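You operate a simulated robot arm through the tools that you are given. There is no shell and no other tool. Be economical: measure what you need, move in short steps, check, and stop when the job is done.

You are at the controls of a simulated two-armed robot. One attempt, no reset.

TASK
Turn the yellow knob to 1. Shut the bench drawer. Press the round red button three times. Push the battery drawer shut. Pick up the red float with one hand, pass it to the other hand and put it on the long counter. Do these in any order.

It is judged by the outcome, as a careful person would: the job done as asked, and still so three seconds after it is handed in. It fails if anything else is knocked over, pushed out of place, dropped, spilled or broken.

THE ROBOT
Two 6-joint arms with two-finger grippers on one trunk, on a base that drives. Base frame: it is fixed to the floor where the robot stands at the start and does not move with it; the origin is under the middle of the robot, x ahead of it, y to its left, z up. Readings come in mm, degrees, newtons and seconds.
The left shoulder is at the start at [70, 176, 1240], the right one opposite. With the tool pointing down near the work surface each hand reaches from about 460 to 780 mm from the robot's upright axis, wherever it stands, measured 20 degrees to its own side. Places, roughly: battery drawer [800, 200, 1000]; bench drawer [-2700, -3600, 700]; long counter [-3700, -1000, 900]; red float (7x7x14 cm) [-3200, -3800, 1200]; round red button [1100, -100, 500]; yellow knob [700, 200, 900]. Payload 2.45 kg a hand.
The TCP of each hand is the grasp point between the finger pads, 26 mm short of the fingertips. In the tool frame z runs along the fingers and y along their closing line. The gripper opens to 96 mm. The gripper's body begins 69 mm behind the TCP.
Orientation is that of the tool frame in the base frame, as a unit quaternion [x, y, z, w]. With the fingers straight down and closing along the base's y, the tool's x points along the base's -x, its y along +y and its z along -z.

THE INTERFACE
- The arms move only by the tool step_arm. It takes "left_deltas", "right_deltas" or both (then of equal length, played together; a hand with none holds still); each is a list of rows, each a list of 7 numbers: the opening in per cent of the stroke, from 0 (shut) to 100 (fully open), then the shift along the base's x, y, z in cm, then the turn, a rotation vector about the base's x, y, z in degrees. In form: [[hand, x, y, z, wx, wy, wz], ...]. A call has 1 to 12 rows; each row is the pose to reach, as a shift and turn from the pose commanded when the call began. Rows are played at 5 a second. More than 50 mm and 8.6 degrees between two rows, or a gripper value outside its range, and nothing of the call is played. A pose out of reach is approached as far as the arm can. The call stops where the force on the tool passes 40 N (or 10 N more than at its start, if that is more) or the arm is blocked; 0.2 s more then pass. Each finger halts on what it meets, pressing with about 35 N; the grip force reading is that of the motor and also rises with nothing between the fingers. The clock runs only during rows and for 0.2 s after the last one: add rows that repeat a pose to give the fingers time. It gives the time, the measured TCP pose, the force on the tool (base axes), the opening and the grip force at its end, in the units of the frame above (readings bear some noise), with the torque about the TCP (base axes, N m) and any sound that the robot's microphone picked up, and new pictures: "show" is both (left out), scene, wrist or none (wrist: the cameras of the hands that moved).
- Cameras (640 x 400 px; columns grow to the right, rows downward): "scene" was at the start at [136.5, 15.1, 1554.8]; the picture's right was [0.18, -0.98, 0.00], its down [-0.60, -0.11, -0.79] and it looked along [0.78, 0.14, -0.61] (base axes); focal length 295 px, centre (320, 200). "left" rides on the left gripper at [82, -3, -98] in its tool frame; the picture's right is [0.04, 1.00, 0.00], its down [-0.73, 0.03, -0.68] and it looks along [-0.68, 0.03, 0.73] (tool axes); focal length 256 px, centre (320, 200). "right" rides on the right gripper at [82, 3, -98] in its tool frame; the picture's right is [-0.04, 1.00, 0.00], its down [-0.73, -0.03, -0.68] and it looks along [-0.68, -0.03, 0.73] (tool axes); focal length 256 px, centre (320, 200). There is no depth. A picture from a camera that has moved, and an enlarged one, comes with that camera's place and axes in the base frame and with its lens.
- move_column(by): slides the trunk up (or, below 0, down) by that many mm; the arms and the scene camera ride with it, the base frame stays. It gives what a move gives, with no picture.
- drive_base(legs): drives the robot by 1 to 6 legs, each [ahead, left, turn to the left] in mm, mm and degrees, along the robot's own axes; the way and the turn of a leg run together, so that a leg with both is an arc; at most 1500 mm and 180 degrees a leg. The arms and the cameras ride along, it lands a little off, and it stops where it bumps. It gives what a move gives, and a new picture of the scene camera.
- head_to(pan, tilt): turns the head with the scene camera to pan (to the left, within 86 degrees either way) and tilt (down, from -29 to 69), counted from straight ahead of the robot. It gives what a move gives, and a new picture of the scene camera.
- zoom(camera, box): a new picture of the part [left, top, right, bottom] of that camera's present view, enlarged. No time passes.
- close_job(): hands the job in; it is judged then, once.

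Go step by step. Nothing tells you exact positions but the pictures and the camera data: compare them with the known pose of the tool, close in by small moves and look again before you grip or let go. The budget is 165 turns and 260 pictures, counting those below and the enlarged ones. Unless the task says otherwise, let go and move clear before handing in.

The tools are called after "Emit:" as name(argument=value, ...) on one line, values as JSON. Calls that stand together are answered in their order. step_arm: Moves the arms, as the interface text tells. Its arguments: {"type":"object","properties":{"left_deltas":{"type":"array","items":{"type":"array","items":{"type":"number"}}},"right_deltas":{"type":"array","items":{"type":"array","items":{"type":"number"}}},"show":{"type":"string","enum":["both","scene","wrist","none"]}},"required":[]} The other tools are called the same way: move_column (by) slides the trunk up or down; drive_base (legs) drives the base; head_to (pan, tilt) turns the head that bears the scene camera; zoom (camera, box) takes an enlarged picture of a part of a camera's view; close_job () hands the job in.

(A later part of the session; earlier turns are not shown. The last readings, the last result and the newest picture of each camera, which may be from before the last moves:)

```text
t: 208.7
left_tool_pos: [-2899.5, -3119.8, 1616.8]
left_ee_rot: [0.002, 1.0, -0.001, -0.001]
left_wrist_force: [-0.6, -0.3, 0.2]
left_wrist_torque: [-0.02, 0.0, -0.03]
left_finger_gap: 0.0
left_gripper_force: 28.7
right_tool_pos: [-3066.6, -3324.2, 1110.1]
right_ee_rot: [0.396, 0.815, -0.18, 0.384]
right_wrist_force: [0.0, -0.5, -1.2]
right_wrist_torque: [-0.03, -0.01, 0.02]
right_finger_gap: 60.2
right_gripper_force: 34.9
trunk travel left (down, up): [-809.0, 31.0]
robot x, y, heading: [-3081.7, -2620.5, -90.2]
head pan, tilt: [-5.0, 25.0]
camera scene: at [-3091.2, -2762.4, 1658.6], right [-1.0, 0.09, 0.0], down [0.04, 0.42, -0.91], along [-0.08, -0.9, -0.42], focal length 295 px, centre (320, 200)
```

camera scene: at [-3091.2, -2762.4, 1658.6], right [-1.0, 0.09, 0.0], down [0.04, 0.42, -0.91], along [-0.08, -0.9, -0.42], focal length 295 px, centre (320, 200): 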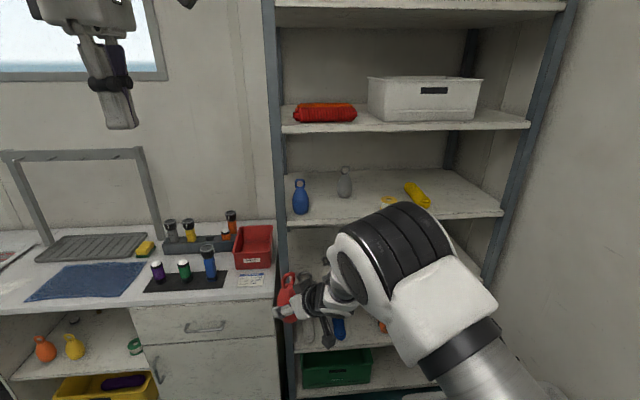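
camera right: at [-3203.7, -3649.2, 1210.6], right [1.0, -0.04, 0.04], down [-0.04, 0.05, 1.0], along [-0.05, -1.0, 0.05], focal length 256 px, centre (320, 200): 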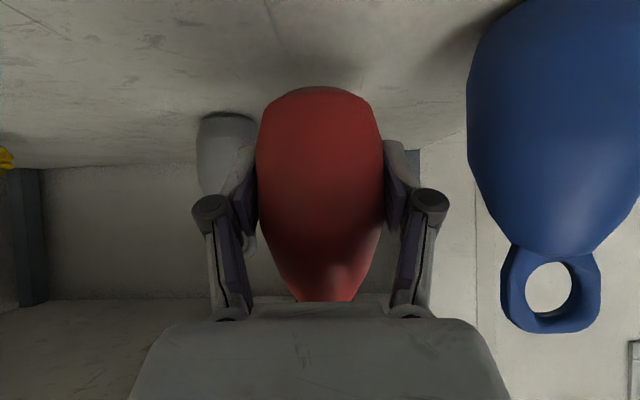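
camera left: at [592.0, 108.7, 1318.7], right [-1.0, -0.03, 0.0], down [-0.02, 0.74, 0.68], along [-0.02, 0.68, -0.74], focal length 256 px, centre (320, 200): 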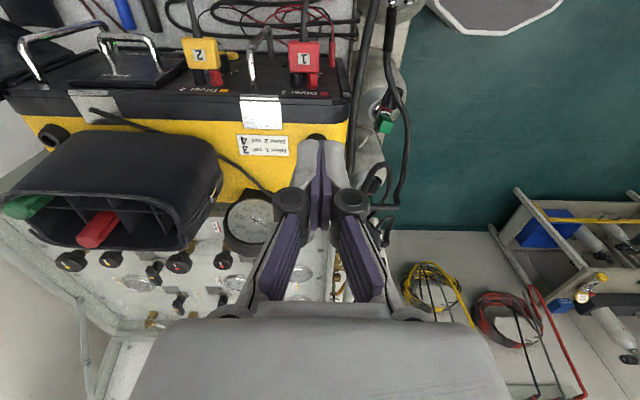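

The float is near the midline. Now bring the left hand, opened and yawed to match the ring, above it.

Emit:
step_arm(left_deltas=[[10, -1.4, -1.7, -2, 0, 0, 3.4], [20, -2.8, -3.4, -4, 0, 0, 6.8], [30, -4.2, -5.1, -6.5, 0, 0, 10.2], [40, -5.6, -6.8, -9, 0, 0, 13.6], [50, -7, -8.5, -11.5, 0, 0, 17], [55, -8.4, -10.2, -14, 0, 0, 20.4], [55, -9.8, -11.9, -16.5, 0, 0, 23.8], [55, -11.2, -13.6, -19, 0, 0, 27.2], [55, -12.6, -15.3, -21.5, 0, 0, 30.6], [55, -14, -17, -24, 0, 0, 34], [55, -15.4, -18.7, -26.5, 0, 0, 37.4], [55, -16.7, -20.4, -28.7, 0, 0, 40]], show="both")

```text
t: 211.3
left_tool_pos: [-3057.3, -3310.7, 1324.9]
left_ee_rot: [-0.34, 0.94, -0.001, -0.002]
left_wrist_force: [0.0, -0.4, -0.3]
left_wrist_torque: [-0.01, -0.01, 0.0]
left_finger_gap: 52.8
left_gripper_force: 0.0
left hand out of reach, approached as far as the arm can: row 11, 12
right_tool_pos: [-3067.4, -3324.9, 1110.2]
right_ee_rot: [0.396, 0.815, -0.179, 0.384]
right_wrist_force: [-0.1, 0.0, -1.6]
right_wrist_torque: [0.0, -0.05, 0.04]
right_finger_gap: 60.1
right_gripper_force: 35.6
trunk travel left (down, up): [-809.0, 31.0]
robot x, y, heading: [-3084.2, -2618.1, -90.1]
head pan, tilt: [-5.0, 25.0]
camera scene: at [-3091.3, -2763.0, 1658.6], right [-1.0, 0.09, 0.0], down [0.04, 0.42, -0.91], along [-0.08, -0.9, -0.42], focal length 295 px, centre (320, 200)
camera left: at [-3116.8, -3365.6, 1424.6], right [-0.67, 0.74, 0.0], down [0.55, 0.49, 0.68], along [0.5, 0.45, -0.74], focal length 256 px, centre (320, 200)
```

scene: 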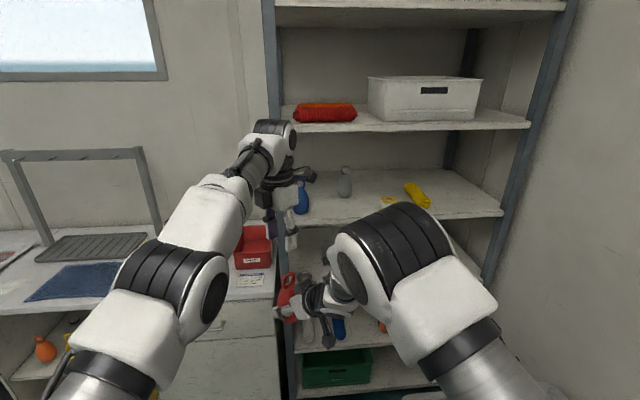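
left: 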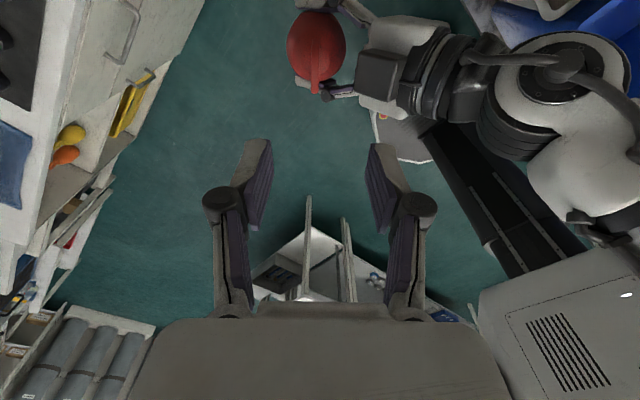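

The ring is edge-on to the left fingers, as wanted. Lowering the left hand around it.

Emit:
step_arm(left_deltas=[[55, -0.3, -0.4, -3, 0, 0, 0], [55, -0.6, -0.9, -6.5, 0, 0, 0], [55, -0.8, -1.1, -10, 0, 0, 0], [55, -0.8, -1.1, -13, 0, 0, 0], [55, -0.8, -1.1, -13, 0, 0, 0]], show="both")

```text
t: 212.5
left_tool_pos: [-3070.9, -3333.0, 1198.0]
left_ee_rot: [-0.335, 0.942, -0.001, -0.002]
left_wrist_force: [4.8, -4.4, 1.9]
left_wrist_torque: [0.0, 0.04, -0.03]
left_finger_gap: 51.5
left_gripper_force: 0.0
left hand out of reach, approached as far as the arm can: row 2, 3, 4, 5
right_tool_pos: [-3066.7, -3323.7, 1110.7]
right_ee_rot: [0.397, 0.814, -0.18, 0.383]
right_wrist_force: [-4.7, 4.6, -3.1]
right_wrist_torque: [-0.38, -0.46, 0.01]
right_finger_gap: 60.2
right_gripper_force: 34.4
trunk travel left (down, up): [-809.0, 31.0]
robot x, y, heading: [-3083.4, -2616.7, -90.1]
head pan, tilt: [-5.0, 25.0]
camera scene: at [-3091.7, -2761.6, 1658.6], right [-1.0, 0.09, 0.0], down [0.04, 0.42, -0.91], along [-0.08, -0.9, -0.42], focal length 295 px, centre (320, 200)
camera left: at [-3131.2, -3386.9, 1297.3], right [-0.66, 0.75, 0.0], down [0.55, 0.49, 0.68], along [0.51, 0.45, -0.74], focal length 256 px, centre (320, 200)
```

scene: 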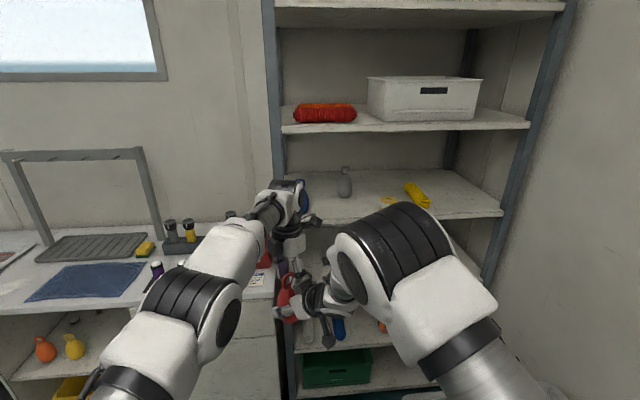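
left: 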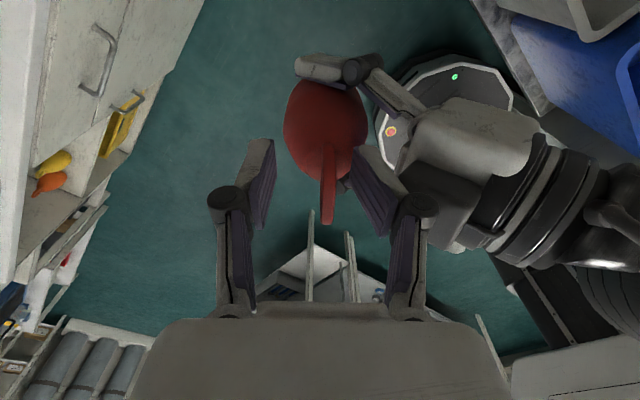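

The left hand drifted slightly past the ring (about 16 mm along its plane). I'll move the float to it with the right hand instead.

Emit:
step_arm(right_deltas=[[30, -0.5, -0.6, 0, 0, 0, 0], [30, -1, -1.3, 0, 0, 0, 0], [30, -1, -1.3, 0, 0, 0, 0]], show="none")

Emit:
zoom(camera="left", box=[200, 50, 440, 300])

Emit:
zoom(camera="scene", box=[240, 170, 360, 350])

```text
t: 213.3
left_tool_pos: [-3070.9, -3332.4, 1197.4]
left_ee_rot: [-0.335, 0.942, 0.0, -0.002]
left_wrist_force: [-0.3, -3.0, 2.4]
left_wrist_torque: [0.07, 0.04, 0.04]
left_finger_gap: 56.8
left_gripper_force: 0.1
right_tool_pos: [-3075.1, -3335.1, 1111.0]
right_ee_rot: [0.394, 0.816, -0.179, 0.383]
right_wrist_force: [0.0, 4.6, -4.7]
right_wrist_torque: [-0.48, -0.08, -0.08]
right_finger_gap: 60.1
right_gripper_force: 35.5
trunk travel left (down, up): [-809.0, 31.0]
robot x, y, heading: [-3084.4, -2619.9, -90.1]
head pan, tilt: [-5.0, 25.0]
```

```text
1.60 times, centred on (320, 175) of left
camera zoom: at [-3131.3, -3386.6, 1297.3], right [-0.66, 0.75, 0.0], down [0.55, 0.49, 0.68], along [0.51, 0.45, -0.74], focal length 410 px, centre (320, 240)
```

zoom: 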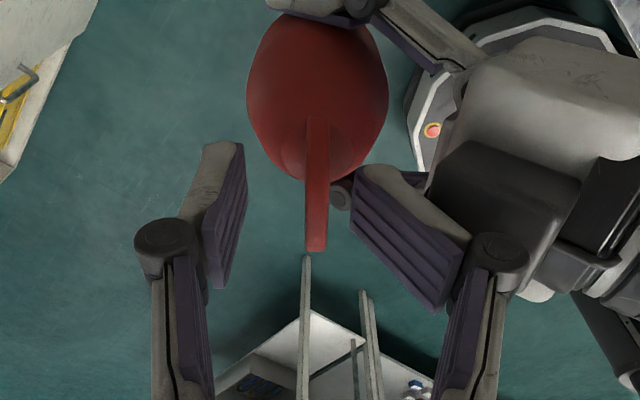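

```text
2.22 times, centred on (300, 260) of scene
camera zoom: at [-3091.0, -2761.7, 1658.7], right [-1.0, 0.09, 0.0], down [0.04, 0.42, -0.91], along [-0.08, -0.9, -0.42], focal length 655 px, centre (364, 67)
```

zoom: 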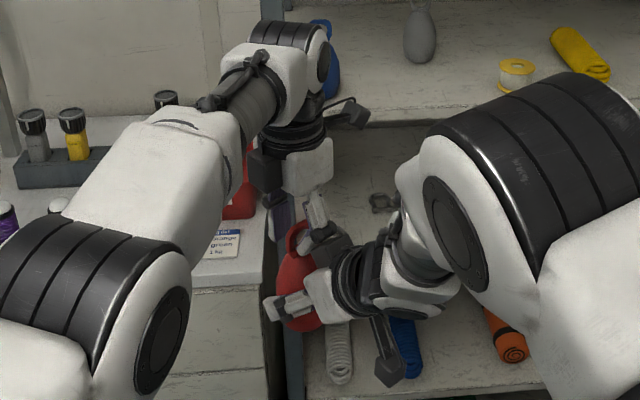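

The left fingertip is brushing the right hand's knuckle. I'll raise the left hand 12 mm and close on the upper ring.

Emit:
step_arm(left_deltas=[[55, 0, 0, 0.6, 0, 0, 0], [55, 0, 0, 1.2, 0, 0, 0], [55, 0, 0, 1.2, 0, 0, 0]], show="none")

Emit:
zoom(camera="left", box=[200, 50, 440, 300])

```text
t: 214.1
left_tool_pos: [-3063.7, -3323.5, 1207.8]
left_ee_rot: [-0.34, 0.94, 0.0, -0.001]
left_wrist_force: [3.9, -2.4, 0.2]
left_wrist_torque: [0.01, 0.0, -0.03]
left_finger_gap: 55.5
left_gripper_force: 0.1
right_tool_pos: [-3075.1, -3336.5, 1108.6]
right_ee_rot: [0.395, 0.816, -0.179, 0.383]
right_wrist_force: [-2.6, 1.5, -2.0]
right_wrist_torque: [-0.15, -0.27, 0.08]
right_finger_gap: 59.9
right_gripper_force: 34.7
trunk travel left (down, up): [-809.0, 31.0]
robot x, y, heading: [-3083.7, -2617.1, -89.9]
head pan, tilt: [-5.0, 25.0]
```

```text
1.60 times, centred on (320, 175) of left
camera zoom: at [-3123.8, -3376.9, 1306.6], right [-0.67, 0.74, 0.0], down [0.55, 0.49, 0.68], along [0.5, 0.45, -0.74], focal length 410 px, centre (320, 240)
```

zoom: 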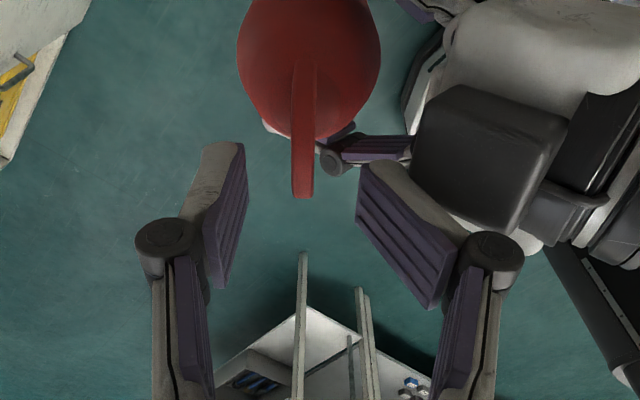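

Now the ring is about 13 mm off the other way, since the left hand had been deflected. Moving the float back by that much.

Emit:
step_arm(right_deltas=[[30, 0.5, 0.45, 0, 0, 0, 0], [30, 0.95, 0.9, 0, 0, 0, 0], [30, 0.95, 0.9, 0, 0, 0, 0]], show="none")

Emit:
zoom(camera="left", box=[200, 50, 440, 300])

```text
t: 214.9
left_tool_pos: [-3064.2, -3321.3, 1207.6]
left_ee_rot: [-0.34, 0.94, -0.002, -0.001]
left_wrist_force: [1.7, -0.4, 1.7]
left_wrist_torque: [0.03, -0.03, -0.06]
left_finger_gap: 56.5
left_gripper_force: 0.1
right_tool_pos: [-3065.0, -3327.7, 1111.2]
right_ee_rot: [0.396, 0.815, -0.18, 0.382]
right_wrist_force: [-2.0, 0.0, -3.3]
right_wrist_torque: [-0.14, -0.2, 0.11]
right_finger_gap: 59.9
right_gripper_force: 35.1
trunk travel left (down, up): [-809.0, 31.0]
robot x, y, heading: [-3084.1, -2621.6, -90.0]
head pan, tilt: [-5.0, 25.0]
```

```text
1.60 times, centred on (320, 175) of left
camera zoom: at [-3124.6, -3375.7, 1307.5], right [-0.67, 0.74, 0.0], down [0.55, 0.49, 0.68], along [0.5, 0.45, -0.74], focal length 410 px, centre (320, 240)
```

zoom: 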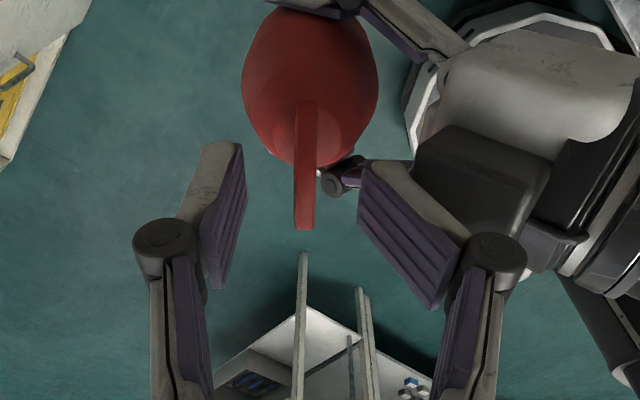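

The ring now lies between the left fingers. Trim 4 mm and close on it.

Emit:
step_arm(left_deltas=[[55, 0.27, -0.3, 0, 0, 0, 0], [40, 0.27, -0.3, 0, 0, 0, 0], [25, 0.27, -0.3, 0, 0, 0, 0], [10, 0.27, -0.3, 0, 0, 0, 0], [0, 0.27, -0.3, 0, 0, 0, 0], [0, 0.27, -0.3, 0, 0, 0, 0]], show="wrist")

```text
t: 216.3
left_tool_pos: [-3061.9, -3324.5, 1207.6]
left_ee_rot: [-0.34, 0.94, -0.002, -0.002]
left_wrist_force: [5.1, -8.5, -2.3]
left_wrist_torque: [-0.29, -0.02, -0.01]
left_finger_gap: 6.1
left_gripper_force: 34.5
right_tool_pos: [-3066.0, -3328.0, 1110.2]
right_ee_rot: [0.395, 0.815, -0.18, 0.383]
right_wrist_force: [-5.5, 8.7, 2.2]
right_wrist_torque: [-0.49, -0.49, 0.13]
right_finger_gap: 60.3
right_gripper_force: 35.4
trunk travel left (down, up): [-809.0, 31.0]
robot x, y, heading: [-3085.0, -2622.3, -89.9]
head pan, tilt: [-5.0, 25.0]
camera left: at [-3121.4, -3379.1, 1307.3], right [-0.67, 0.74, 0.0], down [0.55, 0.49, 0.68], along [0.5, 0.45, -0.74], focal length 256 px, centre (320, 200)
```

left: 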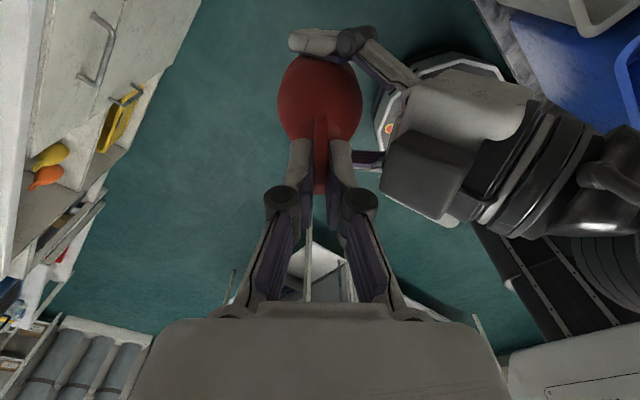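

The left hand has the ring (6 mm, opposing forces on both wrists). A small lift test before letting go with the right.

Emit:
step_arm(left_deltas=[[0, 0, 0, 0.2, 0, 0, 0], [0, 0, 0, 0.4, 0, 0, 0], [0, 0, 0, 0.4, 0, 0, 0]], show="none")

Emit:
zoom(camera="left", box=[240, 30, 400, 230])

```text
t: 217.1
left_tool_pos: [-3062.5, -3323.5, 1209.5]
left_ee_rot: [-0.34, 0.94, 0.0, -0.001]
left_wrist_force: [0.8, -7.1, -26.8]
left_wrist_torque: [-0.45, -0.06, -0.01]
left_finger_gap: 5.9
left_gripper_force: 33.9
right_tool_pos: [-3066.0, -3328.4, 1113.1]
right_ee_rot: [0.394, 0.815, -0.181, 0.385]
right_wrist_force: [-0.2, 6.0, 25.7]
right_wrist_torque: [-0.06, -0.03, -0.01]
right_finger_gap: 60.0
right_gripper_force: 35.3
trunk travel left (down, up): [-809.0, 31.0]
robot x, y, heading: [-3086.0, -2618.8, -90.3]
head pan, tilt: [-5.0, 25.0]
```

```text
2.00 times, centred on (320, 130) of left
camera zoom: at [-3122.6, -3378.9, 1309.3], right [-0.67, 0.74, 0.0], down [0.55, 0.49, 0.68], along [0.5, 0.45, -0.73], focal length 512 px, centre (320, 340)
```

zoom: 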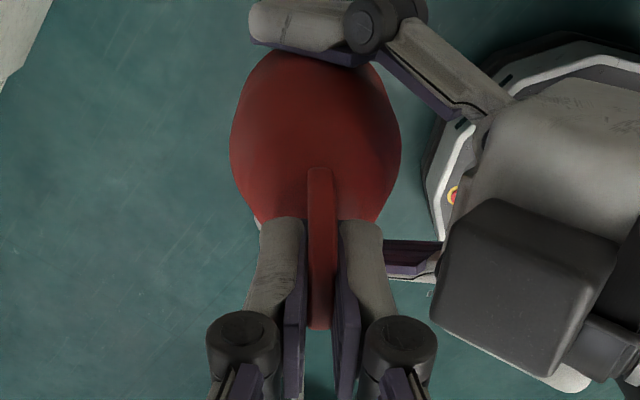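

Firm hold with 26 N of pull. Opening the right hand and withdrawing it level.

Emit:
step_arm(right_deltas=[[60, 0, 0, 0, 0, 0, 0], [80, 0, 0, 0, 0, 0, 0], [100, 0, 0, 0, 0, 0, 0], [100, -1, 1.1, 0, 0, 0, 0], [100, -2.5, 2.8, 0, 0, 0, 0], [100, -4.5, 5, 0, 0, 0, 0], [100, -6.7, 7, 0, 0, 0, 0], [100, -9.5, 8, 0, 0, 0, 0], [100, -13, 8, 0, 0, 0, 0]], show="both")

```text
t: 219.1
left_tool_pos: [-3064.4, -3324.5, 1212.0]
left_ee_rot: [-0.339, 0.941, -0.001, 0.0]
left_wrist_force: [-0.7, 0.5, -2.5]
left_wrist_torque: [0.01, -0.05, 0.01]
left_finger_gap: 5.9
left_gripper_force: 34.6
right_tool_pos: [-3199.3, -3248.8, 1110.4]
right_ee_rot: [0.395, 0.815, -0.179, 0.384]
right_wrist_force: [-0.5, -0.4, 0.0]
right_wrist_torque: [-0.02, -0.02, 0.03]
right_finger_gap: 95.9
right_gripper_force: 0.0
trunk travel left (down, up): [-809.0, 31.0]
robot x, y, heading: [-3082.8, -2621.6, -90.3]
head pan, tilt: [-5.0, 25.0]
camera scene: at [-3094.9, -2762.9, 1658.5], right [-1.0, 0.09, 0.0], down [0.04, 0.42, -0.91], along [-0.08, -0.9, -0.42], focal length 295 px, centre (320, 200)
camera right: at [-3276.9, -3147.8, 1111.3], right [0.8, 0.6, 0.04], down [-0.06, 0.01, 1.0], along [0.6, -0.8, 0.05], focal length 256 px, centre (320, 200)
```

scene: 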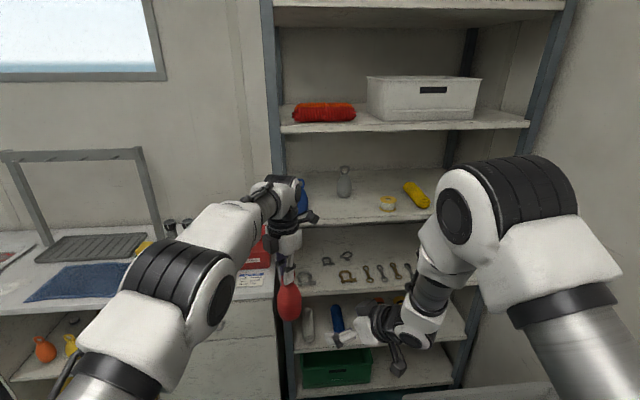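
right: 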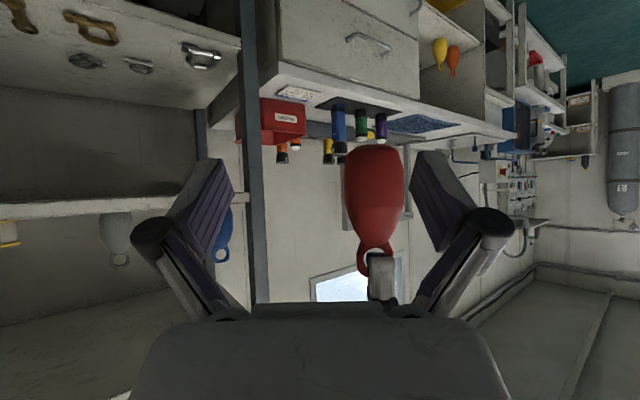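

Handover done: the left hand holds the float by its ring. Tuck both arms a little, then back away toward the long counter.

Emit:
step_arm(left_deltas=[[0, 2, 2, 1, 0, 0, 0], [0, 4, 4, 2, 0, 0, 0], [0, 6.5, 6.5, 3, 0, 0, 0], [0, 9, 9, 4, 0, 0, 0], [0, 11.5, 11.5, 5, 0, 0, 0], [0, 13, 13, 6, 0, 0, 0]], right_deltas=[[80, -1, 0, 0, 0, 0, 0], [60, -2, 0, 0, 0, 0, 0], [40, -3, 0, 0, 0, 0, 0], [20, -4, 0, 0, 0, 0, 0], [0, -5, 0, 0, 0, 0, 0], [0, -5, 0, 0, 0, 0, 0]], show="none")

```text
t: 220.5
left_tool_pos: [-2929.4, -3193.5, 1272.8]
left_ee_rot: [-0.34, 0.94, -0.001, -0.001]
left_wrist_force: [0.1, 0.4, -1.2]
left_wrist_torque: [-0.01, -0.01, -0.01]
left_finger_gap: 0.0
left_gripper_force: 28.6
right_tool_pos: [-3245.4, -3247.4, 1111.1]
right_ee_rot: [0.394, 0.816, -0.18, 0.383]
right_wrist_force: [-0.1, -0.2, -0.1]
right_wrist_torque: [-0.03, 0.01, -0.01]
right_finger_gap: 0.0
right_gripper_force: 29.1
trunk travel left (down, up): [-809.0, 31.0]
robot x, y, heading: [-3081.4, -2624.6, -90.3]
head pan, tilt: [-5.0, 25.0]
```

The left gap now reads zero — the float may have slipped. Looking immediately.

Emit:
zoom(camera="left", box=[0, 0, 640, 400])

Emit:
zoom(camera="scene", box=[0, 0, 640, 400])

```text
1.00 times, centred on (320, 200) of left (not enlarged: the box is as wide or as high as the picture)
camera zoom: at [-2989.9, -3247.6, 1371.5], right [-0.67, 0.74, 0.0], down [0.55, 0.49, 0.68], along [0.5, 0.45, -0.74], focal length 256 px, centre (320, 200)
```

zoom: 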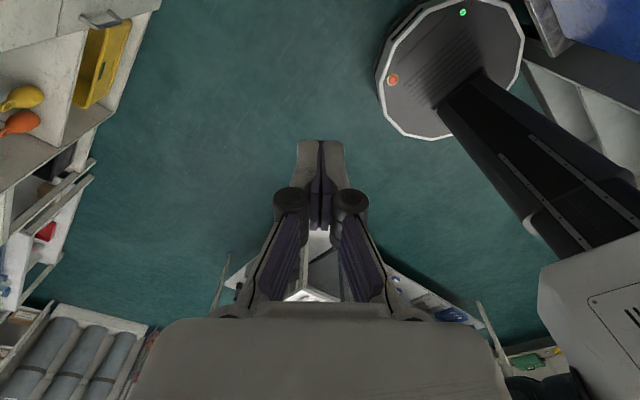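

```text
1.00 times, centred on (320, 200) of scene (not enlarged: the box is as wide or as high as the picture)
camera zoom: at [-3089.9, -2761.4, 1658.7], right [-1.0, 0.09, 0.0], down [0.04, 0.42, -0.91], along [-0.08, -0.9, -0.42], focal length 295 px, centre (320, 200)
```

zoom: 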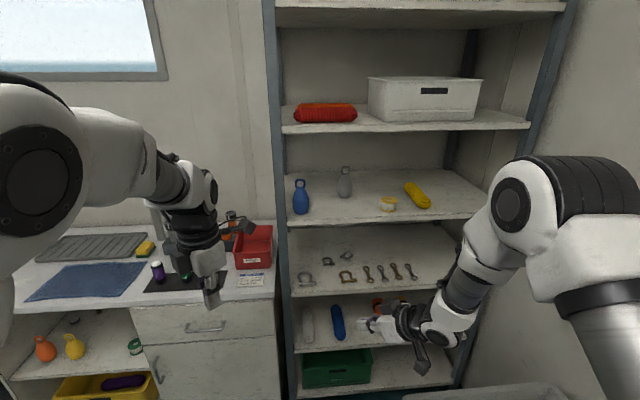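

The float slipped out of the ring grip. I'll find where it fell.

Emit:
head_to(pan=0, tilt=60)

```text
t: 221.5
left_tool_pos: [-2930.3, -3194.9, 1272.6]
left_ee_rot: [-0.341, 0.94, -0.001, -0.001]
left_wrist_force: [0.5, -0.2, -0.2]
left_wrist_torque: [-0.02, 0.01, 0.0]
left_finger_gap: 0.1
left_gripper_force: 28.3
right_tool_pos: [-3245.3, -3247.2, 1109.7]
right_ee_rot: [0.394, 0.816, -0.18, 0.384]
right_wrist_force: [0.8, 0.5, -0.1]
right_wrist_torque: [-0.02, 0.0, 0.0]
right_finger_gap: 0.0
right_gripper_force: 29.0
trunk travel left (down, up): [-809.0, 31.0]
robot x, y, heading: [-3084.4, -2616.2, -90.2]
head pan, tilt: [0.0, 60.0]
camera scene: at [-3083.5, -2737.1, 1608.6], right [-1.0, 0.0, 0.0], down [0.0, 0.87, -0.5], along [0.0, -0.5, -0.87], focal length 295 px, centre (320, 200)
```

scene: 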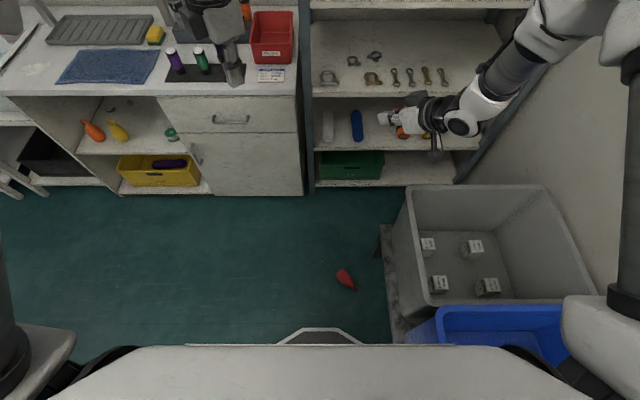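

The float is lying on the floor near (−3217, −3151). Zooming to see its orientation.

Emit:
zoom(camera="scene", box=[300, 250, 390, 310])

```text
6.67 times, centred on (345, 280) of scene
camera zoom: at [-3083.5, -2737.1, 1608.6], right [-1.0, 0.0, 0.0], down [0.0, 0.87, -0.5], along [0.0, -0.5, -0.87], focal length 1965 px, centre (153, -333)
```

zoom: 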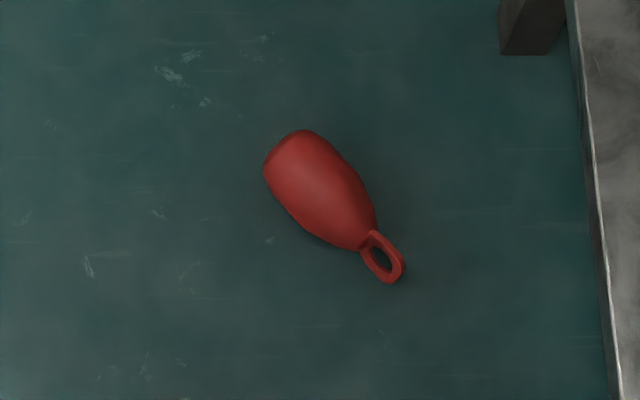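

It lies with its ring pointing toward (−x, +y). I'll re-pick it from the floor: right hand on the narrow end, left hand then takes the wide body low over the floor. First reset both hands to tool-down.

Emit:
step_arm(right_deltas=[[0, -1.4, 1.7, 0, 5.5, 4.6, 0], [0, -2.8, 3.4, -0.2, 11, 9.2, 0], [0, -4.2, 5.1, -0.8, 16.4, 13.8, 0], [0, -5.6, 6.8, -1.8, 21.9, 18.3, 0], [0, -7, 8.5, -3, 27.4, 22.9, 0], [0, -8.4, 10.3, -5, 32.8, 27.5, 0], [0, -9.7, 12, -7.2, 38.3, 32.1, 0], [0, -9.7, 12, -7.2, 38.3, 32.1, 0], [0, -9.7, 12, -7.2, 38.3, 32.1, 0], [0, -9.7, 12, -7.2, 38.3, 32.1, 0], [0, -9.7, 12, -7.2, 38.3, 32.1, 0], [0, -9.7, 12, -7.2, 38.3, 32.1, 0]], left_deltas=[[0, 0, 0, 0, 0, 0, -8.4], [0, 0, 0, 0, 0, 0, -16.8], [0, 0, 0, 0, 0, 0, -25.2], [0, 0, 0, 0, 0, 0, -33.6], [0, 0, 0, 0, 0, 0, -42], [0, 0, 0, 0, 0, 0, -50.4], [0, 0, 0, 0, 0, 0, -58.8], [0, 0, 0, 0, 0, 0, -67.2], [0, 0, 0, 0, 0, 0, -75.6], [0, 0, 0, 0, 0, 0, -84], [0, 0, 0, 0, 0, 0, -92.4], [0, 0, 0, 0, 0, 0, -100.8]], show="none")

```text
t: 224.1
left_tool_pos: [-2932.7, -3194.3, 1270.4]
left_ee_rot: [0.509, 0.861, 0.001, -0.001]
left_wrist_force: [-0.3, 0.3, -0.5]
left_wrist_torque: [0.02, -0.02, 0.03]
left_finger_gap: 0.0
left_gripper_force: 28.1
right_tool_pos: [-3301.1, -3109.4, 1031.6]
right_ee_rot: [0.433, 0.901, -0.005, 0.0]
right_wrist_force: [-0.1, -0.9, 0.4]
right_wrist_torque: [-0.01, 0.02, 0.04]
right_finger_gap: 0.0
right_gripper_force: 28.4
right hand out of reach, approached as far as the arm can: row 6, 7, 8, 9, 10, 11, 12
trunk travel left (down, up): [-809.0, 31.0]
robot x, y, heading: [-3085.5, -2622.6, -90.1]
head pan, tilt: [0.0, 60.0]
```

Continuing the yaw of both hands to their passing orientations.

Emit:
step_arm(right_deltas=[[0, 0, -1, 0, 0, 0, 4.2], [0, 0, -2, 0, 0, 0, 8.3], [0, 0, -3, 0, 0, 0, 12.5], [0, 0, -4, 0, 0, 0, 16.7], [0, 0, -5, 0, 0, 0, 20.8], [0, 0, -6, 0, 0, 0, 25], [0, 0, -7, 0, 0, 0, 29.2], [0, 0, -8, 0, 0, 0, 33.3], [0, 0, -8, 0, 0, 0, 37.5], [0, 0, -8, 0, 0, 0, 41.7], [0, 0, -8, 0, 0, 0, 45.8], [0, 0, -8, 0, 0, 0, 50]], left_deltas=[[0, 0, 0, 0, 0, 0, -8.4], [0, 0, 0, 0, 0, 0, -16.8], [0, 0, 0, 0, 0, 0, -25.2], [0, 0, 0, 0, 0, 0, -33.6], [0, 0, 0, 0, 0, 0, -42], [0, 0, 0, 0, 0, 0, -50.4], [0, 0, 0, 0, 0, 0, -58.8], [0, 0, 0, 0, 0, 0, -67.2], [0, 0, 0, 0, 0, 0, -75.6], [0, 0, 0, 0, 0, 0, -84], [0, 0, 0, 0, 0, 0, -92.4], [0, 0, 0, 0, 0, 0, -100.8]], show="none")

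Emit:
drive_base(legs=[[0, 335, 0], [136, 0, 0], [0, 0, -49]])

```text
t: 226.7
left_tool_pos: [-2931.8, -3193.7, 1271.1]
left_ee_rot: [0.988, 0.156, 0.002, -0.001]
left_wrist_force: [0.9, -0.3, -0.3]
left_wrist_torque: [0.01, -0.01, 0.02]
left_finger_gap: 0.0
left_gripper_force: 28.8
right_tool_pos: [-3272.1, -3167.5, 1030.3]
right_ee_rot: [0.011, 1.0, -0.009, 0.007]
right_wrist_force: [0.4, -0.4, -0.5]
right_wrist_torque: [0.01, 0.02, -0.03]
right_finger_gap: 0.0
right_gripper_force: 28.8
right hand out of reach, approached as far as the arm can: row 1, 2, 3, 4, 5, 6, 7, 8, 9, 10, 11, 12
trunk travel left (down, up): [-809.0, 31.0]
robot x, y, heading: [-3083.5, -2618.1, -89.9]
head pan, tilt: [0.0, 60.0]
```

```text
t: 232.0
left_tool_pos: [-3073.7, -3255.5, 1272.0]
left_ee_rot: [0.967, -0.255, 0.002, 0.0]
left_wrist_force: [0.5, 0.6, 0.3]
left_wrist_torque: [0.02, -0.01, -0.01]
left_finger_gap: 0.0
left_gripper_force: 28.6
right_tool_pos: [-3282.9, -2984.2, 1031.4]
right_ee_rot: [0.415, 0.91, -0.01, 0.001]
right_wrist_force: [-0.9, 0.4, 0.3]
right_wrist_torque: [-0.01, 0.02, -0.01]
right_finger_gap: 0.1
right_gripper_force: 28.6
trunk travel left (down, up): [-809.0, 31.0]
robot x, y, heading: [-2752.8, -2754.4, -137.9]
head pan, tilt: [0.0, 60.0]
camera scene: at [-2836.1, -2834.6, 1608.6], right [-0.67, 0.74, 0.0], down [0.64, 0.58, -0.5], along [-0.37, -0.34, -0.87], focal length 295 px, centre (320, 200)
```

scene: 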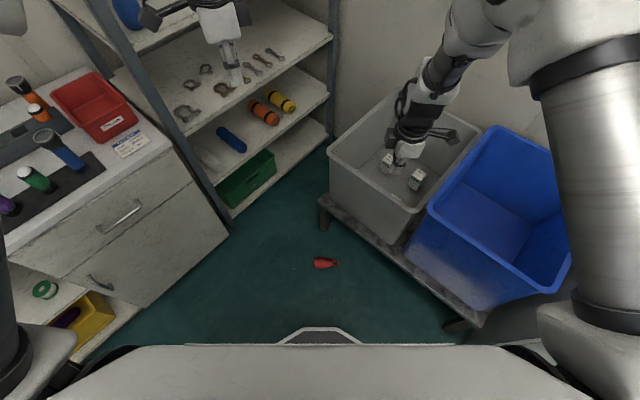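

The float lies right across my lateral axis now, ring to the right. Tilting the right hand inward and centring it over the float's narrow end, still high up.

Emit:
step_arm(right_deltas=[[0, 0.8, -2.6, 0, -3.7, -3.35, 0], [0, 1.6, -5.2, 0, -7.4, -6.7, 0], [0, 2.4, -7.7, 0, -11.1, -10, 0], [0, 3.2, -10.3, 0, -14.9, -13.4, 0], [0, 4, -12.8, 0, -18.6, -16.7, 0], [0, 4.8, -15.4, 0, -22.3, -20.1, 0], [0, 4.8, -15.4, 0, -22.3, -20.1, 0]], left_deltas=[[0, 0, 0, 0, 0, 0, -3], [0, 0, 0, 0, 0, 0, -6], [0, 0, 0, 0, 0, 0, -9], [0, 0, 0, 0, 0, 0, -12], [0, 0, 0, 0, 0, 0, -15], [0, 0, 0, 0, 0, 0, -18.4], [0, 0, 0, 0, 0, 0, -18.4]], show="none")

Emit:
step_arm(left_deltas=[[0, -0.6, -0.4, 0, 3.7, 3.35, 0], [0, -1.2, -0.8, 0, 7.4, 6.7, 0], [0, -1.8, -1.2, 0, 11.1, 10, 0], [0, -2.4, -1.7, 0, 14.9, 13.4, 0], [0, -3, -2.1, 0, 18.6, 16.7, 0], [0, -3.8, -2.5, 0, 22.3, 20.1, 0], [0, -3.8, -2.5, 0, 22.3, 20.1, 0]], show="scene")

```text
t: 233.6
left_tool_pos: [-3072.9, -3254.7, 1272.2]
left_ee_rot: [0.914, -0.407, 0.001, -0.001]
left_wrist_force: [-0.1, -0.8, -0.8]
left_wrist_torque: [-0.01, 0.0, 0.03]
left_finger_gap: 0.1
left_gripper_force: 28.1
right_tool_pos: [-3233.8, -3138.2, 1031.0]
right_ee_rot: [0.401, 0.876, -0.114, 0.241]
right_wrist_force: [-0.4, 0.1, 0.2]
right_wrist_torque: [-0.01, -0.03, -0.01]
right_finger_gap: 0.0
right_gripper_force: 28.3
trunk travel left (down, up): [-809.0, 31.0]
robot x, y, heading: [-2752.7, -2754.7, -138.0]
head pan, tilt: [0.0, 60.0]
```

```text
t: 235.2
left_tool_pos: [-3111.7, -3279.0, 1271.9]
left_ee_rot: [0.883, -0.393, -0.235, -0.106]
left_wrist_force: [-0.2, 0.6, 0.0]
left_wrist_torque: [0.02, 0.0, 0.03]
left_finger_gap: 0.1
left_gripper_force: 28.5
right_tool_pos: [-3234.8, -3138.2, 1031.0]
right_ee_rot: [0.402, 0.876, -0.114, 0.24]
right_wrist_force: [-0.4, -0.8, 0.8]
right_wrist_torque: [-0.01, 0.04, 0.0]
right_finger_gap: 0.0
right_gripper_force: 28.5
trunk travel left (down, up): [-809.0, 31.0]
robot x, y, heading: [-2752.6, -2754.2, -138.0]
head pan, tilt: [0.0, 60.0]
camera scene: at [-2836.4, -2833.7, 1608.6], right [-0.67, 0.74, 0.0], down [0.64, 0.58, -0.5], along [-0.37, -0.34, -0.87], focal length 295 px, centre (320, 200)
```

scene: 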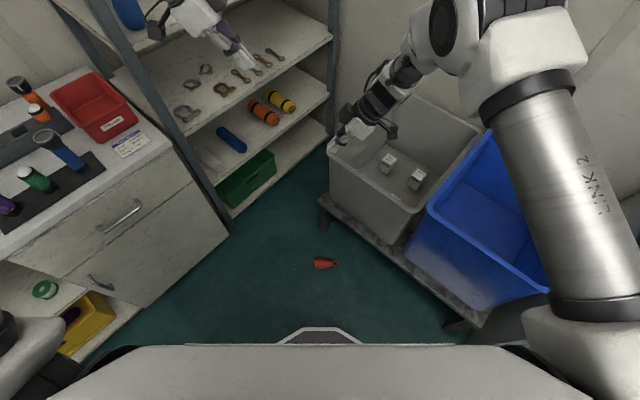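

The right side is too close to the bins for lowering, so the left hand will pick the float up by its wide end instead. Repositioning the base to give both arms room.

Emit:
drive_base(legs=[[0, 0, -27], [-62, 271, 0]])

```text
t: 238.5
left_tool_pos: [-3179.6, -3303.0, 1270.6]
left_ee_rot: [0.768, -0.587, -0.203, -0.156]
left_wrist_force: [0.4, -0.7, 0.2]
left_wrist_torque: [-0.03, 0.02, -0.04]
left_finger_gap: 0.0
left_gripper_force: 28.4
right_tool_pos: [-3225.0, -3121.3, 1030.4]
right_ee_rot: [0.595, 0.758, -0.168, 0.208]
right_wrist_force: [-0.8, -0.2, 0.0]
right_wrist_torque: [-0.01, 0.02, 0.02]
right_finger_gap: 0.2
right_gripper_force: 28.5
trunk travel left (down, up): [-809.0, 31.0]
robot x, y, heading: [-2617.0, -2997.4, -164.7]
head pan, tilt: [0.0, 60.0]
camera scene: at [-2732.5, -3029.9, 1608.5], right [-0.26, 0.96, 0.0], down [0.84, 0.23, -0.5], along [-0.48, -0.13, -0.87], focal length 295 px, centre (320, 200)
```

scene: 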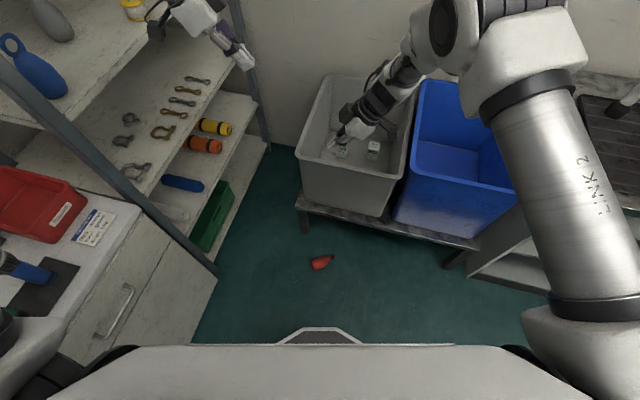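

Float confirmed at (−3218, −3160). The left hand moves over its wide end with matching yaw; the right hand moves aside and up.

Emit:
step_arm(left_deltas=[[0, -0.3, 2, 0, 0, 0, 4.3], [20, -0.6, 4, 0, 0, 0, 8.6], [40, -0.9, 6, 0, 0, 0, 12.9], [60, -1.2, 8, 0, 0, 0, 17.1], [80, -1.5, 10, 0, 0, 0, 21.4], [100, -1.9, 12.2, 0, 0, 0, 25.7], [100, -1.9, 12.2, 0, 0, 0, 25.7]], right_deltas=[[0, 0.4, 3.3, 1.5, 0, 0, 0], [0, 0.8, 6.6, 4, 0, 0, 0], [0, 1.3, 10, 6.5, 0, 0, 0], [0, 1.7, 13.4, 9, 0, 0, 0], [0, 2.1, 16.8, 11.5, 0, 0, 0], [0, 2.6, 20.3, 14, 0, 0, 0], [0, 2.6, 20.3, 14, 0, 0, 0]], show="none")

Emit:
zoom(camera="scene", box=[280, 230, 370, 290])

```text
t: 240.1
left_tool_pos: [-3200.6, -3190.3, 1272.9]
left_ee_rot: [0.88, -0.393, -0.239, -0.115]
left_wrist_force: [-1.0, -1.1, 0.2]
left_wrist_torque: [0.05, -0.01, -0.05]
left_finger_gap: 95.9
left_gripper_force: 0.0
right_tool_pos: [-3199.5, -2918.8, 1172.4]
right_ee_rot: [0.596, 0.759, -0.166, 0.206]
right_wrist_force: [-0.2, -0.7, -0.3]
right_wrist_torque: [0.06, -0.01, 0.01]
right_finger_gap: 0.1
right_gripper_force: 28.6
trunk travel left (down, up): [-809.0, 31.0]
robot x, y, heading: [-2618.8, -3004.0, -164.7]
head pan, tilt: [0.0, 60.0]
```

```text
6.67 times, centred on (325, 260) of scene
camera zoom: at [-2732.1, -3034.2, 1608.4], right [-0.26, 0.96, 0.0], down [0.84, 0.23, -0.5], along [-0.48, -0.13, -0.87], focal length 1965 px, centre (287, -200)
```

zoom: 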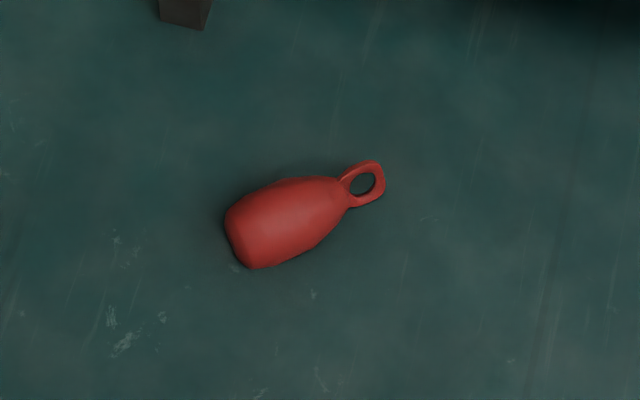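

Measured: float base end at (−3187, −3199), axis toward (−0.69, 0.72). Lowering the trunk in two stages.

Emit:
move_column(by=-400)

Emit:
head_to(pan=0, tilt=50)

```text
t: 243.9
left_tool_pos: [-3200.1, -3187.9, 875.5]
left_ee_rot: [0.88, -0.394, -0.241, -0.112]
left_wrist_force: [-0.3, 0.2, 0.0]
left_wrist_torque: [-0.03, 0.01, 0.01]
left_finger_gap: 95.9
left_gripper_force: 0.0
right_tool_pos: [-3199.4, -2918.3, 771.4]
right_ee_rot: [0.595, 0.759, -0.166, 0.208]
right_wrist_force: [-0.1, 0.3, 0.6]
right_wrist_torque: [0.02, -0.04, 0.03]
right_finger_gap: 0.0
right_gripper_force: 28.8
trunk travel left (down, up): [-409.0, 431.0]
robot x, y, heading: [-2619.7, -2998.4, -164.7]
head pan, tilt: [0.0, 60.0]
```

```text
t: 244.6
left_tool_pos: [-3201.3, -3188.7, 873.9]
left_ee_rot: [0.88, -0.394, -0.24, -0.113]
left_wrist_force: [-0.2, -0.1, -0.6]
left_wrist_torque: [-0.03, 0.0, 0.02]
left_finger_gap: 96.2
left_gripper_force: 0.1
right_tool_pos: [-3200.8, -2916.0, 773.0]
right_ee_rot: [0.595, 0.759, -0.166, 0.207]
right_wrist_force: [0.4, 0.1, -0.1]
right_wrist_torque: [-0.01, 0.0, 0.02]
right_finger_gap: 0.0
right_gripper_force: 28.3
trunk travel left (down, up): [-409.0, 431.0]
robot x, y, heading: [-2616.4, -2998.3, -164.6]
head pan, tilt: [0.0, 50.0]
camera scene: at [-2741.4, -3034.2, 1221.1], right [-0.26, 0.96, 0.0], down [0.74, 0.2, -0.64], along [-0.62, -0.17, -0.77], focal length 295 px, centre (320, 200)
```

scene: 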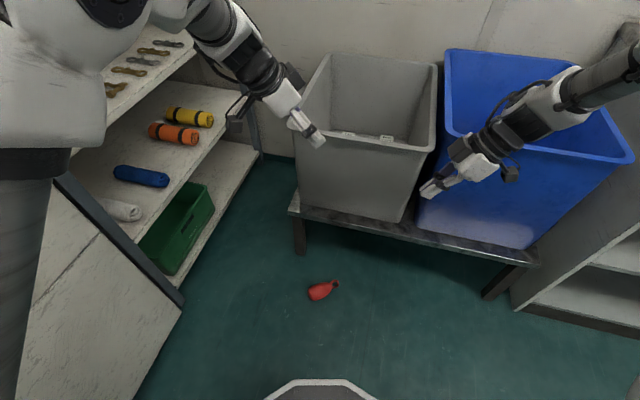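

Both arms are clear in front of the bins. Lowering the rest.

Emit:
move_column(by=-380)

Emit:
zoom(camera="left", box=[0, 0, 640, 400])

```text
t: 248.3
left_tool_pos: [-3200.4, -3188.8, 494.2]
left_ee_rot: [0.88, -0.394, -0.24, -0.113]
left_wrist_force: [-0.3, -0.7, -0.3]
left_wrist_torque: [-0.01, 0.01, 0.0]
left_finger_gap: 96.1
left_gripper_force: 0.2
right_tool_pos: [-3198.7, -2917.5, 392.1]
right_ee_rot: [0.595, 0.758, -0.166, 0.208]
right_wrist_force: [0.3, -0.6, 0.9]
right_wrist_torque: [-0.02, -0.01, 0.01]
right_finger_gap: 0.1
right_gripper_force: 28.7
trunk travel left (down, up): [-29.0, 811.0]
robot x, y, heading: [-2618.0, -3002.8, -164.8]
head pan, tilt: [0.0, 50.0]
```

```text
1.00 times, centred on (320, 200) of left (not enlarged: the box is as wide or as high as the picture)
camera zoom: at [-3117.8, -3276.2, 538.1], right [-0.72, -0.69, -0.03], down [-0.22, 0.19, 0.96], along [-0.65, 0.7, -0.28], focal length 256 px, centre (320, 200)
```

zoom: 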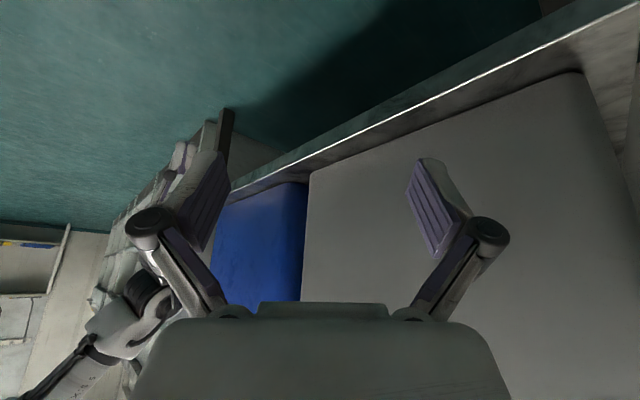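

Descending with the left hand to 150 mm above the floor.

Emit:
step_arm(left_deltas=[[100, 0, 0.1, -4.3, 0, 0, 0], [100, -0.1, 0.2, -8.6, 0, 0, 0], [100, -0.2, 0.4, -12.9, 0, 0, 0], [100, -0.3, 0.6, -17.2, 0, 0, 0], [100, -0.4, 0.8, -21.5, 0, 0, 0], [100, -0.4, 0.8, -25.8, 0, 0, 0], [100, -0.4, 0.8, -30.1, 0, 0, 0], [100, -0.4, 0.8, -34.4, 0, 0, 0], [100, -0.4, 0.8, -34.4, 0, 0, 0]], show="both")

```text
t: 250.3
left_tool_pos: [-3203.1, -3173.3, 144.5]
left_ee_rot: [0.879, -0.402, -0.233, -0.108]
left_wrist_force: [0.4, -0.1, -0.4]
left_wrist_torque: [0.0, -0.01, 0.0]
left_finger_gap: 95.9
left_gripper_force: 0.0
right_tool_pos: [-3200.0, -2917.1, 391.7]
right_ee_rot: [0.595, 0.759, -0.166, 0.207]
right_wrist_force: [-0.9, 0.2, 0.5]
right_wrist_torque: [-0.02, 0.0, 0.01]
right_finger_gap: 0.0
right_gripper_force: 28.6
trunk travel left (down, up): [-29.0, 811.0]
robot x, y, heading: [-2618.4, -3002.4, -164.7]
head pan, tilt: [0.0, 50.0]
camera scene: at [-2741.5, -3034.3, 841.1], right [-0.26, 0.96, 0.0], down [0.74, 0.2, -0.64], along [-0.62, -0.17, -0.77], focal length 295 px, centre (320, 200)
camera left: at [-3122.0, -3261.8, 190.6], right [-0.73, -0.68, -0.02], down [-0.22, 0.21, 0.95], along [-0.64, 0.7, -0.3], focal length 256 px, centre (320, 200)
```

scene: 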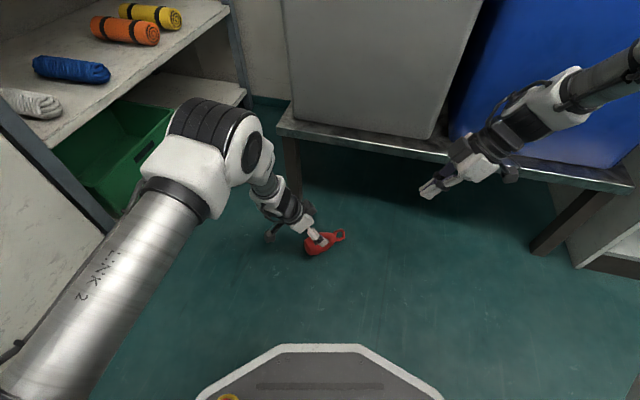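
left: 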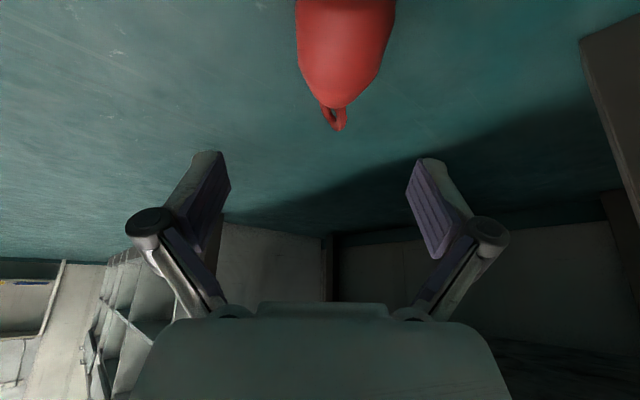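

The float is in view between the fingers, about 13 mm off centre. I'll correct that and descend to grasp height.

Emit:
step_arm(left_deltas=[[100, -0.5, -0.45, 0, 0, 0, 0], [100, -0.95, -0.88, -1, 0, 0, 0], [100, -0.95, -0.88, -4, 0, 0, 0], [100, -0.95, -0.88, -7, 0, 0, 0], [100, -0.95, -0.88, -7, 0, 0, 0]], show="wrist")

Emit:
zoom(camera="scene", box=[240, 180, 400, 290])

```text
t: 251.5
left_tool_pos: [-3212.1, -3183.0, 75.1]
left_ee_rot: [0.879, -0.401, -0.234, -0.107]
left_wrist_force: [0.2, 0.1, -0.1]
left_wrist_torque: [0.0, 0.01, -0.02]
left_finger_gap: 95.8
left_gripper_force: 0.0
right_tool_pos: [-3199.8, -2918.1, 391.4]
right_ee_rot: [0.595, 0.759, -0.167, 0.208]
right_wrist_force: [-0.5, -0.5, 0.0]
right_wrist_torque: [0.0, -0.01, 0.02]
right_finger_gap: 0.0
right_gripper_force: 28.6
trunk travel left (down, up): [-29.0, 811.0]
robot x, y, heading: [-2622.8, -3000.2, -164.7]
head pan, tilt: [0.0, 50.0]
camera left: at [-3131.7, -3272.0, 121.2], right [-0.73, -0.68, -0.02], down [-0.22, 0.21, 0.95], along [-0.64, 0.7, -0.3], focal length 256 px, centre (320, 200)
```

left: 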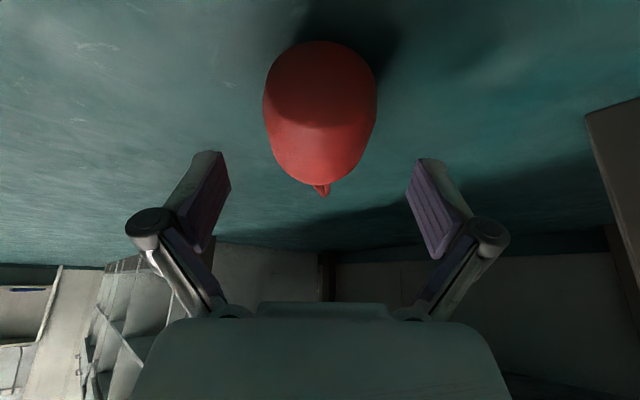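

```text
3.64 times, centred on (320, 235) of scene
camera zoom: at [-2741.5, -3034.3, 841.1], right [-0.26, 0.96, 0.0], down [0.74, 0.2, -0.64], along [-0.62, -0.17, -0.77], focal length 1072 px, centre (320, 73)
```

zoom: 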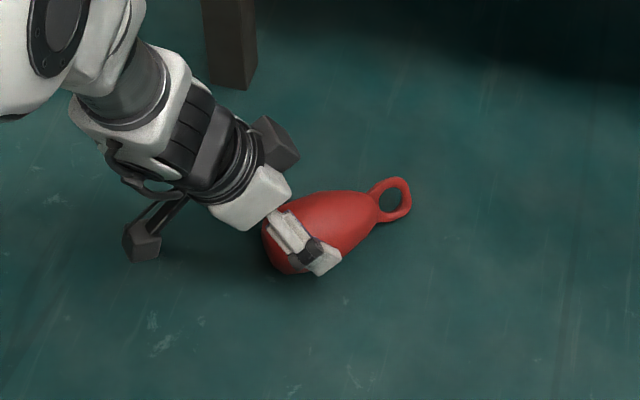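

Centred. Down the last 37 mm and close gently.

Emit:
step_arm(left_deltas=[[100, 0, 0, -1.5, 0, 0, 0], [100, 0, 0, -3, 0, 0, 0], [100, 0, 0, -3.7, 0, 0, 0], [80, 0, 0, -3.7, 0, 0, 0], [60, 0, 0, -3.7, 0, 0, 0], [40, 0, 0, -3.7, 0, 0, 0], [30, 0, 0, -3.7, 0, 0, 0], [30, 0, 0, -3.7, 0, 0, 0]], show="wrist")

```text
t: 253.3
left_tool_pos: [-3213.0, -3182.9, 38.7]
left_ee_rot: [0.879, -0.402, -0.233, -0.108]
left_wrist_force: [0.2, -0.7, 0.8]
left_wrist_torque: [-0.04, 0.05, 0.03]
left_finger_gap: 60.6
left_gripper_force: 35.0
right_tool_pos: [-3199.5, -2916.3, 391.2]
right_ee_rot: [0.595, 0.759, -0.166, 0.207]
right_wrist_force: [-0.3, 0.8, -0.8]
right_wrist_torque: [-0.01, 0.01, -0.03]
right_finger_gap: 0.1
right_gripper_force: 28.4
trunk travel left (down, up): [-29.0, 811.0]
robot x, y, heading: [-2620.1, -3003.5, -164.6]
head pan, tilt: [0.0, 50.0]
camera left: at [-3131.7, -3271.5, 84.6], right [-0.73, -0.68, -0.02], down [-0.22, 0.21, 0.95], along [-0.64, 0.7, -0.3], focal length 256 px, centre (320, 200)
```

left: 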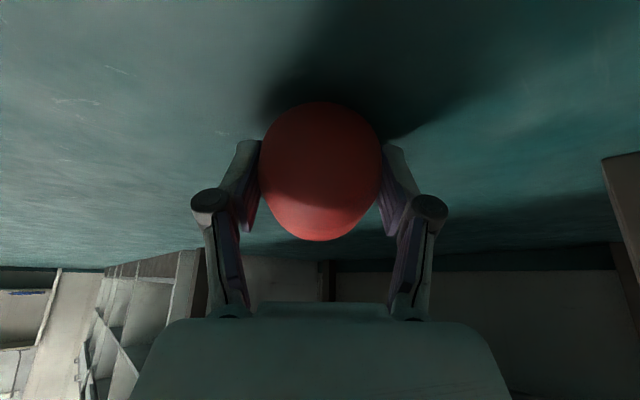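

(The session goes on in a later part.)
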